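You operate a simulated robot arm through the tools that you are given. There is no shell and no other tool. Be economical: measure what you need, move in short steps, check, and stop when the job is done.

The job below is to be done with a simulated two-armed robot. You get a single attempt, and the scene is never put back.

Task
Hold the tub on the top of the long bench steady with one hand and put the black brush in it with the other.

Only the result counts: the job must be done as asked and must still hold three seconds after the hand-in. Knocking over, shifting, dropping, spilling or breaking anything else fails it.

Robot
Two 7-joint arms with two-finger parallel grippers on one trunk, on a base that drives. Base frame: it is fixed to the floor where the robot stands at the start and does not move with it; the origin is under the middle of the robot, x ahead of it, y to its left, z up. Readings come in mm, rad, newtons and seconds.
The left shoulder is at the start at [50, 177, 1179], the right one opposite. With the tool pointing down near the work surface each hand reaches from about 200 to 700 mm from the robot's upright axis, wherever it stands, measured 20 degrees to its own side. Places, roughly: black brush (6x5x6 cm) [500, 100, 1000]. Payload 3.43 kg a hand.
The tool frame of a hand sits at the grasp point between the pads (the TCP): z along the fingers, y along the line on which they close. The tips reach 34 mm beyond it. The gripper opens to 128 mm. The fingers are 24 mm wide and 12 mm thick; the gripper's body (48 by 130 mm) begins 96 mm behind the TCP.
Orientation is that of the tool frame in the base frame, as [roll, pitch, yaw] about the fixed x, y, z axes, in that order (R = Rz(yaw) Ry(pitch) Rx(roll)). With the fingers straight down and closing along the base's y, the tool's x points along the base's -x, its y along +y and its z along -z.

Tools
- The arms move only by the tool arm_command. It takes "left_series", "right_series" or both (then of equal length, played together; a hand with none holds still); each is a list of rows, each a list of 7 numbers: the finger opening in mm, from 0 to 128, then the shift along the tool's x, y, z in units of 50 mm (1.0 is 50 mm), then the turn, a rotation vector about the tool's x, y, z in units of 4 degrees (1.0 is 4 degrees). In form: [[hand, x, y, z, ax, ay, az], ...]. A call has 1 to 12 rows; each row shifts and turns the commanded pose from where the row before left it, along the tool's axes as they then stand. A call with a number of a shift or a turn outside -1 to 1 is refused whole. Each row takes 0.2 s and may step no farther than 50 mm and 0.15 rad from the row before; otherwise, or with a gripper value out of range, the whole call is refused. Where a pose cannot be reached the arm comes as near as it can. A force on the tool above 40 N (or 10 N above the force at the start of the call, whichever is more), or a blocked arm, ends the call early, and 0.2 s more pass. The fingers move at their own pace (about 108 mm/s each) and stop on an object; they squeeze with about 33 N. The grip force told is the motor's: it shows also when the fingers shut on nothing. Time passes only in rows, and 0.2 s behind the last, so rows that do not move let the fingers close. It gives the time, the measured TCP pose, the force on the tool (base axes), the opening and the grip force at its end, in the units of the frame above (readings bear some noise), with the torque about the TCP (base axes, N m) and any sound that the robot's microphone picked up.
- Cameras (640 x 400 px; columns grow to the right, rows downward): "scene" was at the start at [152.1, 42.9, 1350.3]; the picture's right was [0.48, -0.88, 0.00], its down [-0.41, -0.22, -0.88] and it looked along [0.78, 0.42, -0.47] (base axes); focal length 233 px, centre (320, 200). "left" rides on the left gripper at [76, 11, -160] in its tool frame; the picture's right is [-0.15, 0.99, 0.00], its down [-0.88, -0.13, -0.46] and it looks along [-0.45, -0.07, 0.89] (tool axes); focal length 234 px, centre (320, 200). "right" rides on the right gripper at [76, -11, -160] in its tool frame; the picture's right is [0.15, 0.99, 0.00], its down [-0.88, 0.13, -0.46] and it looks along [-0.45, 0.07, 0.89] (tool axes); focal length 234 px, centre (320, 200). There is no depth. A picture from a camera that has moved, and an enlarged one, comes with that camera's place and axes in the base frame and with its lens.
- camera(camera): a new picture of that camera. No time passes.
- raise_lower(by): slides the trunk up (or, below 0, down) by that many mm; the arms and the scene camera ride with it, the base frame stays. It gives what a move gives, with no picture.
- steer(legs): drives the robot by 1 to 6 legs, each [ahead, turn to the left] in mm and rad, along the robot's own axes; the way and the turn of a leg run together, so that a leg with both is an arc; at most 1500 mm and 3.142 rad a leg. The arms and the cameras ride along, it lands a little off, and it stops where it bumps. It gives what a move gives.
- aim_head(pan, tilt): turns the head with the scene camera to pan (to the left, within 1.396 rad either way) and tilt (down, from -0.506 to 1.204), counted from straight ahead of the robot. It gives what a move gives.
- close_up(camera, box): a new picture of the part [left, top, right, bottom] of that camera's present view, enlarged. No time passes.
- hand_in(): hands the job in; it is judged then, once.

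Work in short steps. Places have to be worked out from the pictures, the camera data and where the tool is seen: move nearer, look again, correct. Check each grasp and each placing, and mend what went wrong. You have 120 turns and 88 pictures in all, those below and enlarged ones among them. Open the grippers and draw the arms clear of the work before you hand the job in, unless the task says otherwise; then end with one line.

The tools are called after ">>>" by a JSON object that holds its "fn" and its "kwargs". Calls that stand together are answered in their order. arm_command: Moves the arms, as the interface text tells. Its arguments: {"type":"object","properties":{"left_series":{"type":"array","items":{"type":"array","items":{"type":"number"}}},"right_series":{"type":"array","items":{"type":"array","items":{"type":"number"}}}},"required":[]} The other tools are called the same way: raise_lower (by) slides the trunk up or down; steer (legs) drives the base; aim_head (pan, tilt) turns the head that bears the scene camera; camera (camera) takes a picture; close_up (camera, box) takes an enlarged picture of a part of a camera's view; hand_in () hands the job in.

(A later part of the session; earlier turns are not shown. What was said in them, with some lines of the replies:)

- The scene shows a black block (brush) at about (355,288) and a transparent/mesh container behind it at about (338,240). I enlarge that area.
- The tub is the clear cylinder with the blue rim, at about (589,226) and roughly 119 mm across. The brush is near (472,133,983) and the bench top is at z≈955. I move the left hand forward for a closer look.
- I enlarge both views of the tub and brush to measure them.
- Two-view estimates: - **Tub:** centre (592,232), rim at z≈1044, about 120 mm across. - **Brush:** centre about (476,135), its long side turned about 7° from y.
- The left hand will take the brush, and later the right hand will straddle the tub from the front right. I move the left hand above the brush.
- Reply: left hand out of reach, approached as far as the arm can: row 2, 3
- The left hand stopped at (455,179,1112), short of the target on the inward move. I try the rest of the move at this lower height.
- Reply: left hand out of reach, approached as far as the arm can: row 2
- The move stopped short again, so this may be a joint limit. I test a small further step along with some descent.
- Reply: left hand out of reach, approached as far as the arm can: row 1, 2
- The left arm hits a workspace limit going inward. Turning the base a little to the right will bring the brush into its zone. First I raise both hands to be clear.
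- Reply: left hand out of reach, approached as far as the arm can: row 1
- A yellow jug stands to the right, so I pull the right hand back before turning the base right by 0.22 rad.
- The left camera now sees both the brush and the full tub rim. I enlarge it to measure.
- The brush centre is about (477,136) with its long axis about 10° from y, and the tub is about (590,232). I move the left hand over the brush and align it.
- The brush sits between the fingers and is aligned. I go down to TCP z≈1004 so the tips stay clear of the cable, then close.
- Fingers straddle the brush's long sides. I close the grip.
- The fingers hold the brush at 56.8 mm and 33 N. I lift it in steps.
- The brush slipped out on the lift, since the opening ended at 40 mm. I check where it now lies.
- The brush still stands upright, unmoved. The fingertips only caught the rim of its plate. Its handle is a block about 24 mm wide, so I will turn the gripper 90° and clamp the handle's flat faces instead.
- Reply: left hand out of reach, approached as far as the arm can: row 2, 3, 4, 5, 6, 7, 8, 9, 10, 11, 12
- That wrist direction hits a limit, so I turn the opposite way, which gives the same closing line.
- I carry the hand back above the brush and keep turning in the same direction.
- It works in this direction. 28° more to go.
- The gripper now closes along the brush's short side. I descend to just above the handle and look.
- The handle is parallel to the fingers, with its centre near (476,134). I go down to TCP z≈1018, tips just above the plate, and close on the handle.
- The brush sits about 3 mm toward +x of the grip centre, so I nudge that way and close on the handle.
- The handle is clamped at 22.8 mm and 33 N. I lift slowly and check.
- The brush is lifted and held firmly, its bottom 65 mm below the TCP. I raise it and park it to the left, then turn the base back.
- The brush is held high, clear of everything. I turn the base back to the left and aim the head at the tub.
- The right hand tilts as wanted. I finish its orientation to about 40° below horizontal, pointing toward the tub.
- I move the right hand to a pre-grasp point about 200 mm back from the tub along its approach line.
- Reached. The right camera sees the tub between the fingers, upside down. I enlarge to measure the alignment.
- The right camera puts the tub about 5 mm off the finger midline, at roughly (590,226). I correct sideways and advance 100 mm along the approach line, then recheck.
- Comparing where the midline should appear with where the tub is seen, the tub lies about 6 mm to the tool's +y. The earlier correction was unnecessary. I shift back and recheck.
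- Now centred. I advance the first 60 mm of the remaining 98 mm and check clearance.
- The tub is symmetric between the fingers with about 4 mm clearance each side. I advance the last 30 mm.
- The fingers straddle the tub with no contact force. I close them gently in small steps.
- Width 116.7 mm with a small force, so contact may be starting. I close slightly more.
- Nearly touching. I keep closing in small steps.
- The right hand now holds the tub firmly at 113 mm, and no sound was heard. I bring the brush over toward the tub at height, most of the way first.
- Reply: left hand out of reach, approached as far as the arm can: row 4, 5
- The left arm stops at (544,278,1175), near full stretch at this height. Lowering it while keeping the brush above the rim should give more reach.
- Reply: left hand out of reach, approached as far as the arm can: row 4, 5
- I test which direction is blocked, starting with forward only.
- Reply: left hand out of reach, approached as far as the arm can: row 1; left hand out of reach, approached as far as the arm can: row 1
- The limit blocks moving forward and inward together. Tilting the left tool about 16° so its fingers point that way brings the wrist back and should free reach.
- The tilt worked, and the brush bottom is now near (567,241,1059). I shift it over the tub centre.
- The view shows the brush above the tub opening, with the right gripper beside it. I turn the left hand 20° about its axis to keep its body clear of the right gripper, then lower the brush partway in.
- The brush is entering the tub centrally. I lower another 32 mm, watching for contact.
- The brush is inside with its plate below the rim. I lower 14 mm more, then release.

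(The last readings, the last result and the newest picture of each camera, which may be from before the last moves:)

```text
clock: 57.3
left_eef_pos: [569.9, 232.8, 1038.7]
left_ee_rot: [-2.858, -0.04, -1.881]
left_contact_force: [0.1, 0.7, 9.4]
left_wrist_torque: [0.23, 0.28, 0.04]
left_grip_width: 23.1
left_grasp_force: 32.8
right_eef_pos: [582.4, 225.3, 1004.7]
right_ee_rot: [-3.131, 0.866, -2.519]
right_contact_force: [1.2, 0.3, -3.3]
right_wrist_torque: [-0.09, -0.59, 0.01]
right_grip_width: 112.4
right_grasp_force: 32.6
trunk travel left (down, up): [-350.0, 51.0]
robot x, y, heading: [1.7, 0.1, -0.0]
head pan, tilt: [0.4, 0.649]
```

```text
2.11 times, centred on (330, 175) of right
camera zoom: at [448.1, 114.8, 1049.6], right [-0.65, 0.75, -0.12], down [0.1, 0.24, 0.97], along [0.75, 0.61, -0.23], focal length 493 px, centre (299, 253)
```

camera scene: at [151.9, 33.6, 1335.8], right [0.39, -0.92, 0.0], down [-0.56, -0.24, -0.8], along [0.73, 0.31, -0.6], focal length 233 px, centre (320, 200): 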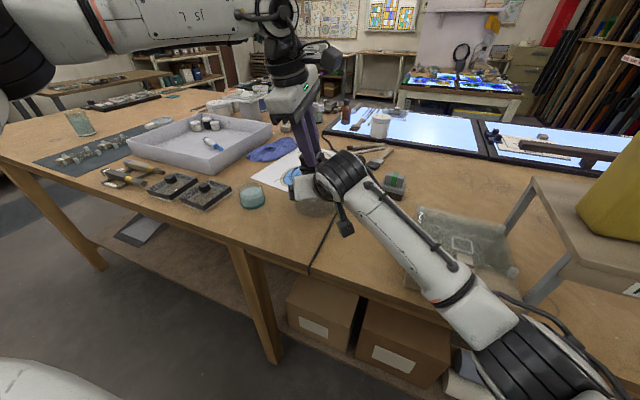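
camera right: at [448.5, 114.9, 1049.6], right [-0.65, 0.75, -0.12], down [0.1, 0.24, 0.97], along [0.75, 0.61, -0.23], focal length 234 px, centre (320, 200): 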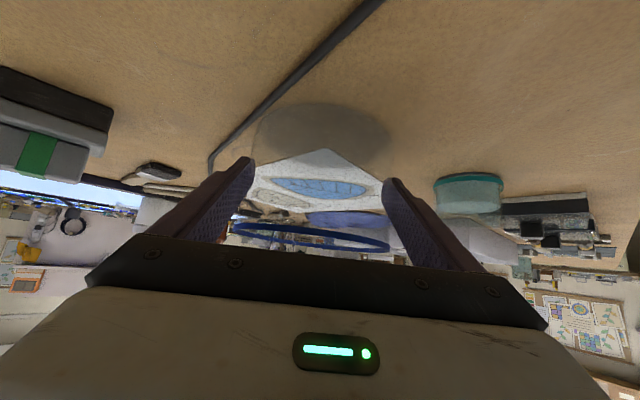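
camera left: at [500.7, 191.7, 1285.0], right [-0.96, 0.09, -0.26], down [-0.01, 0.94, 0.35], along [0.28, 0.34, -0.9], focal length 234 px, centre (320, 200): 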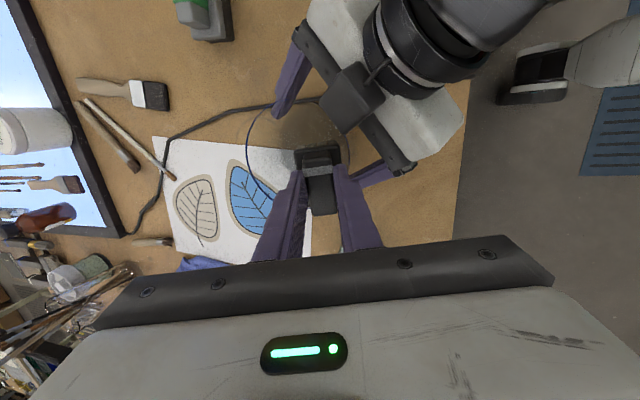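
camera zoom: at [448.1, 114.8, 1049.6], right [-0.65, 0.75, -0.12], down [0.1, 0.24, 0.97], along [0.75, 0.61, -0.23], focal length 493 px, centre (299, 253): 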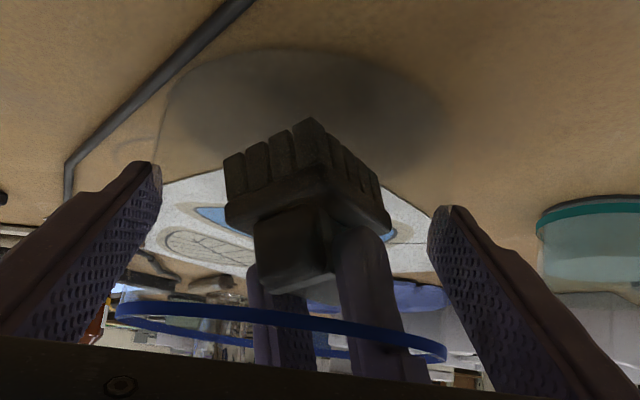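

A force of 9.4 N shows the brush has reached the tub floor. I release it by opening modestly.

>>> {"fn": "arm_command", "kwargs": {"left_series": [[32, 0, 0, 0, 0, 0, 0], [45, 0, 0, 0, 0, 0, 0], [48, 0, 0, 0, 0, 0, 0], [48, 0, 0, 0, 0, 0, 0]]}}

>>> {"fn": "close_up", "kwargs": {"camera": "right", "box": [210, 80, 450, 270]}}

>>> {"fn": "close_up", "kwargs": {"camera": "left", "box": [220, 60, 460, 260]}}

```text
clock: 58.3
left_eef_pos: [571.3, 231.6, 1040.5]
left_ee_rot: [-2.853, -0.039, -1.883]
left_contact_force: [17.9, -3.8, 16.4]
left_wrist_torque: [0.23, 0.49, 0.22]
left_grip_width: 35.3
left_grasp_force: 0.1
right_eef_pos: [580.4, 226.7, 1004.6]
right_ee_rot: [-3.138, 0.866, -2.518]
right_contact_force: [-20.9, 5.9, -6.3]
right_wrist_torque: [-0.57, -0.79, -0.15]
right_grip_width: 111.8
right_grasp_force: 33.1
trunk travel left (down, up): [-350.0, 51.0]
robot x, y, heading: [4.1, 0.9, 0.004]
head pan, tilt: [0.4, 0.649]
```

```text
2.11 times, centred on (330, 175) of right
camera zoom: at [446.0, 116.1, 1050.1], right [-0.65, 0.75, -0.11], down [0.1, 0.24, 0.97], along [0.75, 0.62, -0.23], focal length 493 px, centre (299, 253)
```

zoom: 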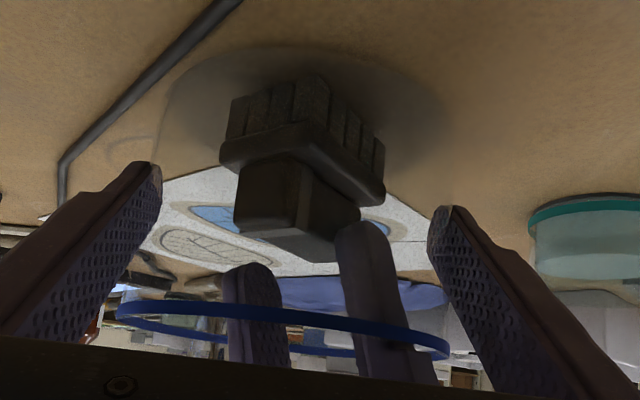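

```text
2.00 times, centred on (340, 160) of left
camera zoom: at [496.2, 182.6, 1193.5], right [-0.86, 0.42, -0.29], down [0.27, 0.86, 0.44], along [0.43, 0.3, -0.85], focal length 468 px, centre (280, 280)
```

zoom: 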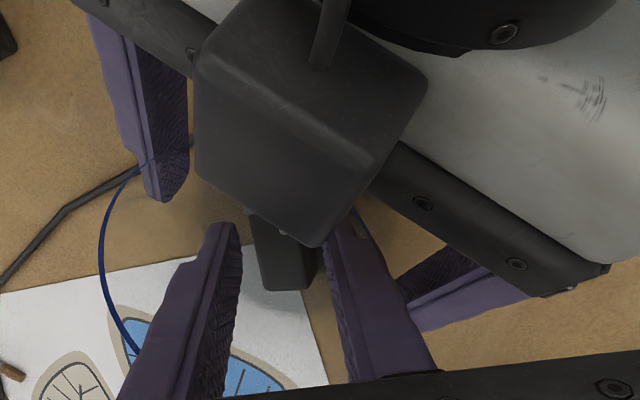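

The brush dropped into the tub, but the near finger is pressing on something, since the opening stalled at 35 mm with an 18 N side force. I narrow the fingers slightly and rise straight up.

>>> {"fn": "arm_command", "kwargs": {"left_series": [[29, 0, 0, 0, 0, 0, 0], [29, 0, 0, 0, 0, 0, 0]]}}

```text
clock: 58.9
left_eef_pos: [569.9, 231.8, 1036.9]
left_ee_rot: [-2.863, -0.041, -1.883]
left_contact_force: [5.0, -6.8, 16.6]
left_wrist_torque: [0.27, 0.4, 0.31]
left_grip_width: 23.3
left_grasp_force: 0.0
right_eef_pos: [582.3, 223.4, 1005.0]
right_ee_rot: [-3.135, 0.869, -2.521]
right_contact_force: [-4.8, 9.1, -6.2]
right_wrist_torque: [-0.67, -0.42, -0.4]
right_grip_width: 111.9
right_grasp_force: 32.8
trunk travel left (down, up): [-350.0, 51.0]
robot x, y, heading: [0.7, -2.1, 0.002]
head pan, tilt: [0.4, 0.649]
```

Some contact remains, and the brush already sits below the tips. I rise gently.

>>> {"fn": "arm_command", "kwargs": {"left_series": [[29, 0.008, -0.055, -0.192, 0, 0, 0], [29, 0.008, -0.055, -0.192, 0, 0, 0], [29, 0, 0, 0, 0, 0, 0]]}}

>>> {"fn": "close_up", "kwargs": {"camera": "right", "box": [210, 80, 450, 270]}}

>>> {"fn": "close_up", "kwargs": {"camera": "left", "box": [220, 60, 460, 260]}}

```text
clock: 59.7
left_eef_pos: [569.1, 233.8, 1057.8]
left_ee_rot: [-2.864, -0.038, -1.881]
left_contact_force: [2.4, 0.3, -1.0]
left_wrist_torque: [-0.01, -0.06, -0.01]
left_grip_width: 28.2
left_grasp_force: 0.0
right_eef_pos: [584.8, 221.9, 1005.2]
right_ee_rot: [-3.13, 0.869, -2.522]
right_contact_force: [-1.0, -0.5, 3.0]
right_wrist_torque: [-0.04, 0.05, 0.04]
right_grip_width: 112.1
right_grasp_force: 32.6
trunk travel left (down, up): [-350.0, 51.0]
robot x, y, heading: [3.1, 1.0, 0.007]
head pan, tilt: [0.4, 0.649]
```

```text
2.11 times, centred on (330, 175) of right
camera zoom: at [449.2, 114.1, 1050.1], right [-0.65, 0.75, -0.12], down [0.1, 0.24, 0.97], along [0.76, 0.61, -0.23], focal length 493 px, centre (299, 253)
```

zoom: 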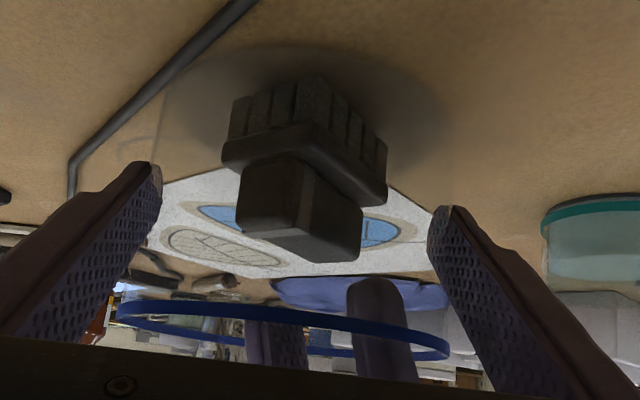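

```text
2.00 times, centred on (340, 160) of left
camera zoom: at [495.8, 183.6, 1211.1], right [-0.86, 0.42, -0.27], down [0.28, 0.85, 0.44], along [0.42, 0.3, -0.86], focal length 468 px, centre (280, 280)
```

zoom: 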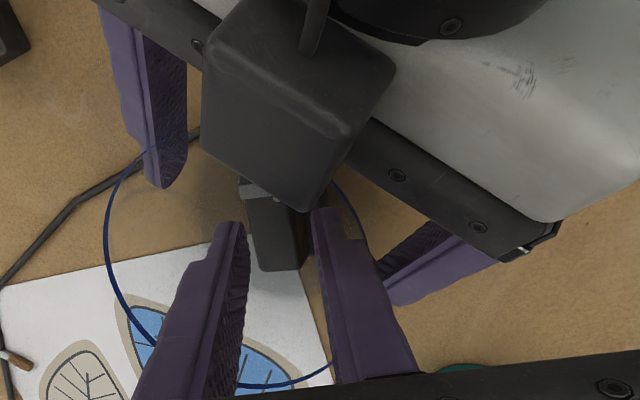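

Contact is gone. The brush lies in the tub upright on its bristles, and the tub has not moved. I raise the left hand further and withdraw it to the left.

>>> {"fn": "arm_command", "kwargs": {"left_series": [[29, 0.02, -0.14, -0.48, 0, 0, 0], [29, 0.02, -0.14, -0.48, 0, 0, 0], [29, 0.02, -0.14, -0.48, 0, 0, 0], [29, -0.7, 0, -0.1, 0, 0, 0], [29, -0.8, 0, 0, 0, 0, 0], [29, -0.8, 0, 0, 0, 0, 0], [29, -0.8, 0, 0, 0, 0, 0], [29, 0, 0, 0, 0, 0, 0]]}}

>>> {"fn": "camera", "kwargs": {"camera": "scene"}}

>>> {"fn": "close_up", "kwargs": {"camera": "right", "box": [210, 80, 450, 270]}}

```text
clock: 61.5
left_eef_pos: [615.9, 381.5, 1131.9]
left_ee_rot: [-2.865, -0.041, -1.881]
left_contact_force: [-0.1, -0.1, 0.4]
left_wrist_torque: [-0.01, 0.01, -0.01]
left_grip_width: 29.1
left_grasp_force: 0.1
right_eef_pos: [582.1, 223.8, 1005.4]
right_ee_rot: [-3.136, 0.871, -2.52]
right_contact_force: [1.5, 0.0, 3.3]
right_wrist_torque: [-0.07, 0.14, -0.04]
right_grip_width: 112.0
right_grasp_force: 32.7
trunk travel left (down, up): [-350.0, 51.0]
robot x, y, heading: [-0.7, 0.1, -0.001]
head pan, tilt: [0.4, 0.649]
```

```text
22 pictures are left
camera scene: at [151.6, 33.5, 1335.9], right [0.39, -0.92, 0.0], down [-0.56, -0.24, -0.8], along [0.73, 0.31, -0.6], focal length 233 px, centre (320, 200)
```

scene: 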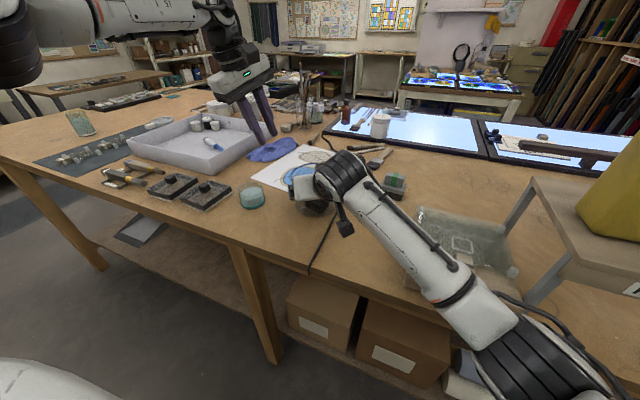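

```text
2.11 times, centred on (330, 175) of right
camera zoom: at [448.1, 115.1, 1049.9], right [-0.65, 0.75, -0.12], down [0.1, 0.24, 0.97], along [0.75, 0.61, -0.23], focal length 493 px, centre (299, 253)
```

zoom: 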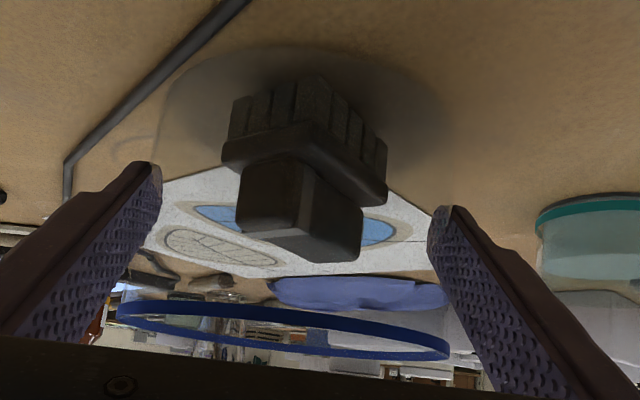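

Brush upright in the tub, left hand clear. I open the right hand and back it straight out along its approach line.

>>> {"fn": "arm_command", "kwargs": {"right_series": [[116, 0, 0, 0, 0, 0, 0], [122, 0, 0, 0, 0, 0, 0], [128, 0, 0, 0, 0, 0, 0], [128, 0, 0, 0, 0, 0, 0]]}}

>>> {"fn": "close_up", "kwargs": {"camera": "right", "box": [210, 80, 450, 270]}}

```text
clock: 62.5
left_eef_pos: [615.2, 380.7, 1132.0]
left_ee_rot: [-2.865, -0.041, -1.882]
left_contact_force: [0.6, -0.2, -0.2]
left_wrist_torque: [-0.01, 0.0, 0.03]
left_grip_width: 29.0
left_grasp_force: 0.1
right_eef_pos: [582.4, 223.8, 1004.0]
right_ee_rot: [-3.135, 0.867, -2.52]
right_contact_force: [0.1, 0.4, -0.1]
right_wrist_torque: [-0.01, -0.02, -0.02]
right_grip_width: 127.9
right_grasp_force: 0.0
trunk travel left (down, up): [-350.0, 51.0]
robot x, y, heading: [-0.5, 1.8, -0.002]
head pan, tilt: [0.4, 0.649]
```

```text
2.11 times, centred on (330, 175) of right
camera zoom: at [448.3, 114.9, 1049.8], right [-0.65, 0.75, -0.12], down [0.1, 0.24, 0.97], along [0.75, 0.61, -0.23], focal length 493 px, centre (299, 253)
```

zoom: 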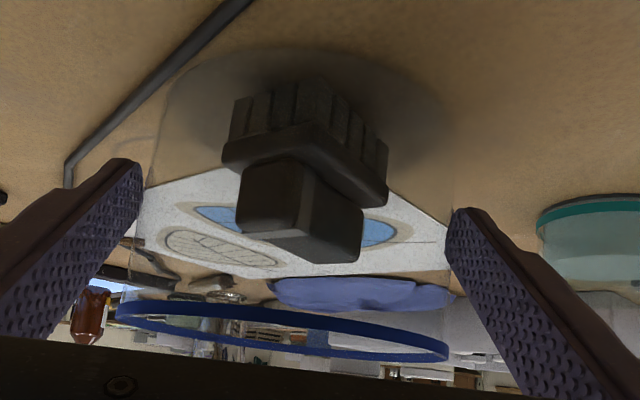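

The fingers are free with clearance on both sides. I retreat along the same line.

>>> {"fn": "arm_command", "kwargs": {"right_series": [[128, 0, 0, -0.3, 0, 0, 0], [128, 0, 0, -0.3, 0, 0, 0], [128, 0, 0, -0.4, 0, 0, 0], [128, 0, 0, -0.4, 0, 0, 0], [128, 0, 0, -0.4, 0, 0, 0], [128, 0, 0, -0.6, 0, 0, 0], [128, 0, 0, -0.8, 0, 0, 0], [128, 0, 0, -0.8, 0, 0, 0], [128, 0, 0, 0, 0, 0, 0]]}}

>>> {"fn": "close_up", "kwargs": {"camera": "right", "box": [210, 60, 450, 210]}}

```text
clock: 64.5
left_eef_pos: [615.1, 380.8, 1132.6]
left_ee_rot: [-2.864, -0.04, -1.881]
left_contact_force: [0.3, 0.0, -0.2]
left_wrist_torque: [-0.03, -0.02, -0.02]
left_grip_width: 28.9
left_grasp_force: 0.1
right_eef_pos: [459.6, 134.6, 1129.4]
right_ee_rot: [-3.126, 0.862, -2.523]
right_contact_force: [1.0, 0.0, 0.1]
right_wrist_torque: [0.02, 0.01, 0.02]
right_grip_width: 128.0
right_grasp_force: 0.0
trunk travel left (down, up): [-350.0, 51.0]
robot x, y, heading: [-1.8, 1.0, 0.001]
head pan, tilt: [0.4, 0.649]
```

```text
2.67 times, centred on (330, 135) of right
camera zoom: at [325.1, 27.3, 1174.8], right [-0.64, 0.76, -0.12], down [0.11, 0.24, 0.96], along [0.76, 0.61, -0.24], focal length 624 px, centre (293, 373)
```

zoom: 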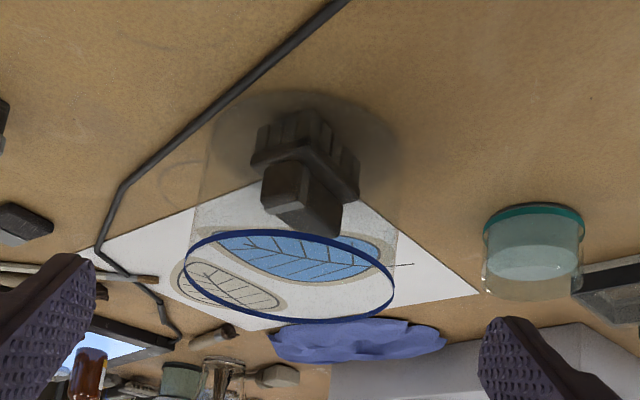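

The tub stands unmoved with the brush inside. I draw both arms further clear, open the left gripper, and take a final look.

>>> {"fn": "arm_command", "kwargs": {"left_series": [[60, 0, 0, -0.5, 0, 0, 0], [100, 0, 0.5, -0.5, 0, 0, 0], [100, 0, 0.7, 0, 0, 0, 0], [100, 0, 0.7, 0, 0, 0, 0], [100, 0, 0, 0, 0, 0, 0]], "right_series": [[128, 0, -0.5, -0.5, 0, 0, 0], [128, 0, -0.7, -0.5, 0, 0, 0], [128, 0, -0.7, 0, 0, 0, 0], [128, 0, -0.7, 0, 0, 0, 0], [128, 0, 0, 0, 0, 0, 0]]}}

>>> {"fn": "camera", "kwargs": {"camera": "scene"}}

>>> {"fn": "close_up", "kwargs": {"camera": "scene", "box": [230, 140, 430, 270]}}

```text
clock: 65.7
left_eef_pos: [517.1, 414.5, 1152.2]
left_ee_rot: [-2.863, -0.04, -1.88]
left_contact_force: [0.7, 0.0, 0.4]
left_wrist_torque: [-0.01, 0.02, 0.0]
left_grip_width: 99.8
left_grasp_force: 0.0
right_eef_pos: [501.5, 8.0, 1164.9]
right_ee_rot: [-3.134, 0.868, -2.519]
right_contact_force: [0.6, -0.5, -0.1]
right_wrist_torque: [-0.02, -0.01, -0.02]
right_grip_width: 128.0
right_grasp_force: 0.0
trunk travel left (down, up): [-350.0, 51.0]
robot x, y, heading: [0.2, -3.1, -0.002]
head pan, tilt: [0.4, 0.649]
```

```text
18 pictures are left
camera scene: at [152.1, 33.6, 1335.8], right [0.39, -0.92, 0.0], down [-0.56, -0.24, -0.8], along [0.73, 0.31, -0.6], focal length 233 px, centre (320, 200)
```

scene: 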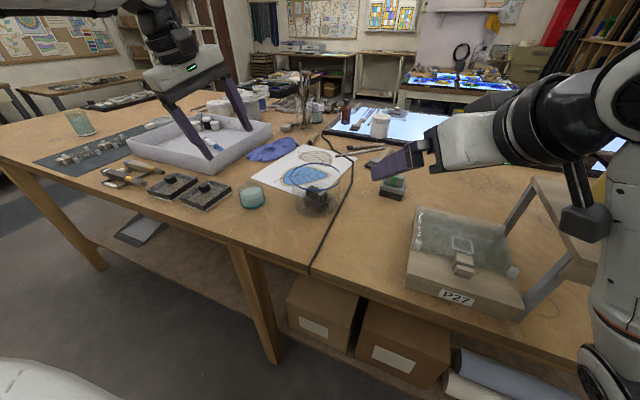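

```text
3.08 times, centred on (330, 205) of scene
camera zoom: at [152.1, 33.6, 1335.8], right [0.39, -0.92, 0.0], down [-0.56, -0.24, -0.8], along [0.73, 0.31, -0.6], focal length 716 px, centre (289, 185)
```

zoom: 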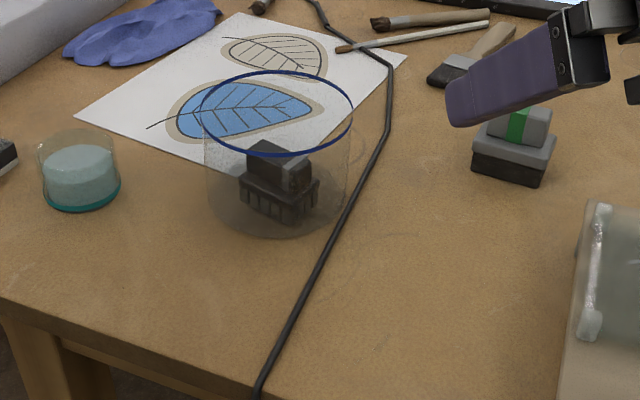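

The brush stands in the tub, nothing else has moved, and both hands are open and clear. I hand the job in.

>>> {"fn": "hand_in", "kwargs": {}}

```text
The job is handed in.
```

The right hand held the tub steady while the left put the black brush in it; at the last look the brush stood upright in the tub, the rest of the bench looked undisturbed, and both hands were open and clear.
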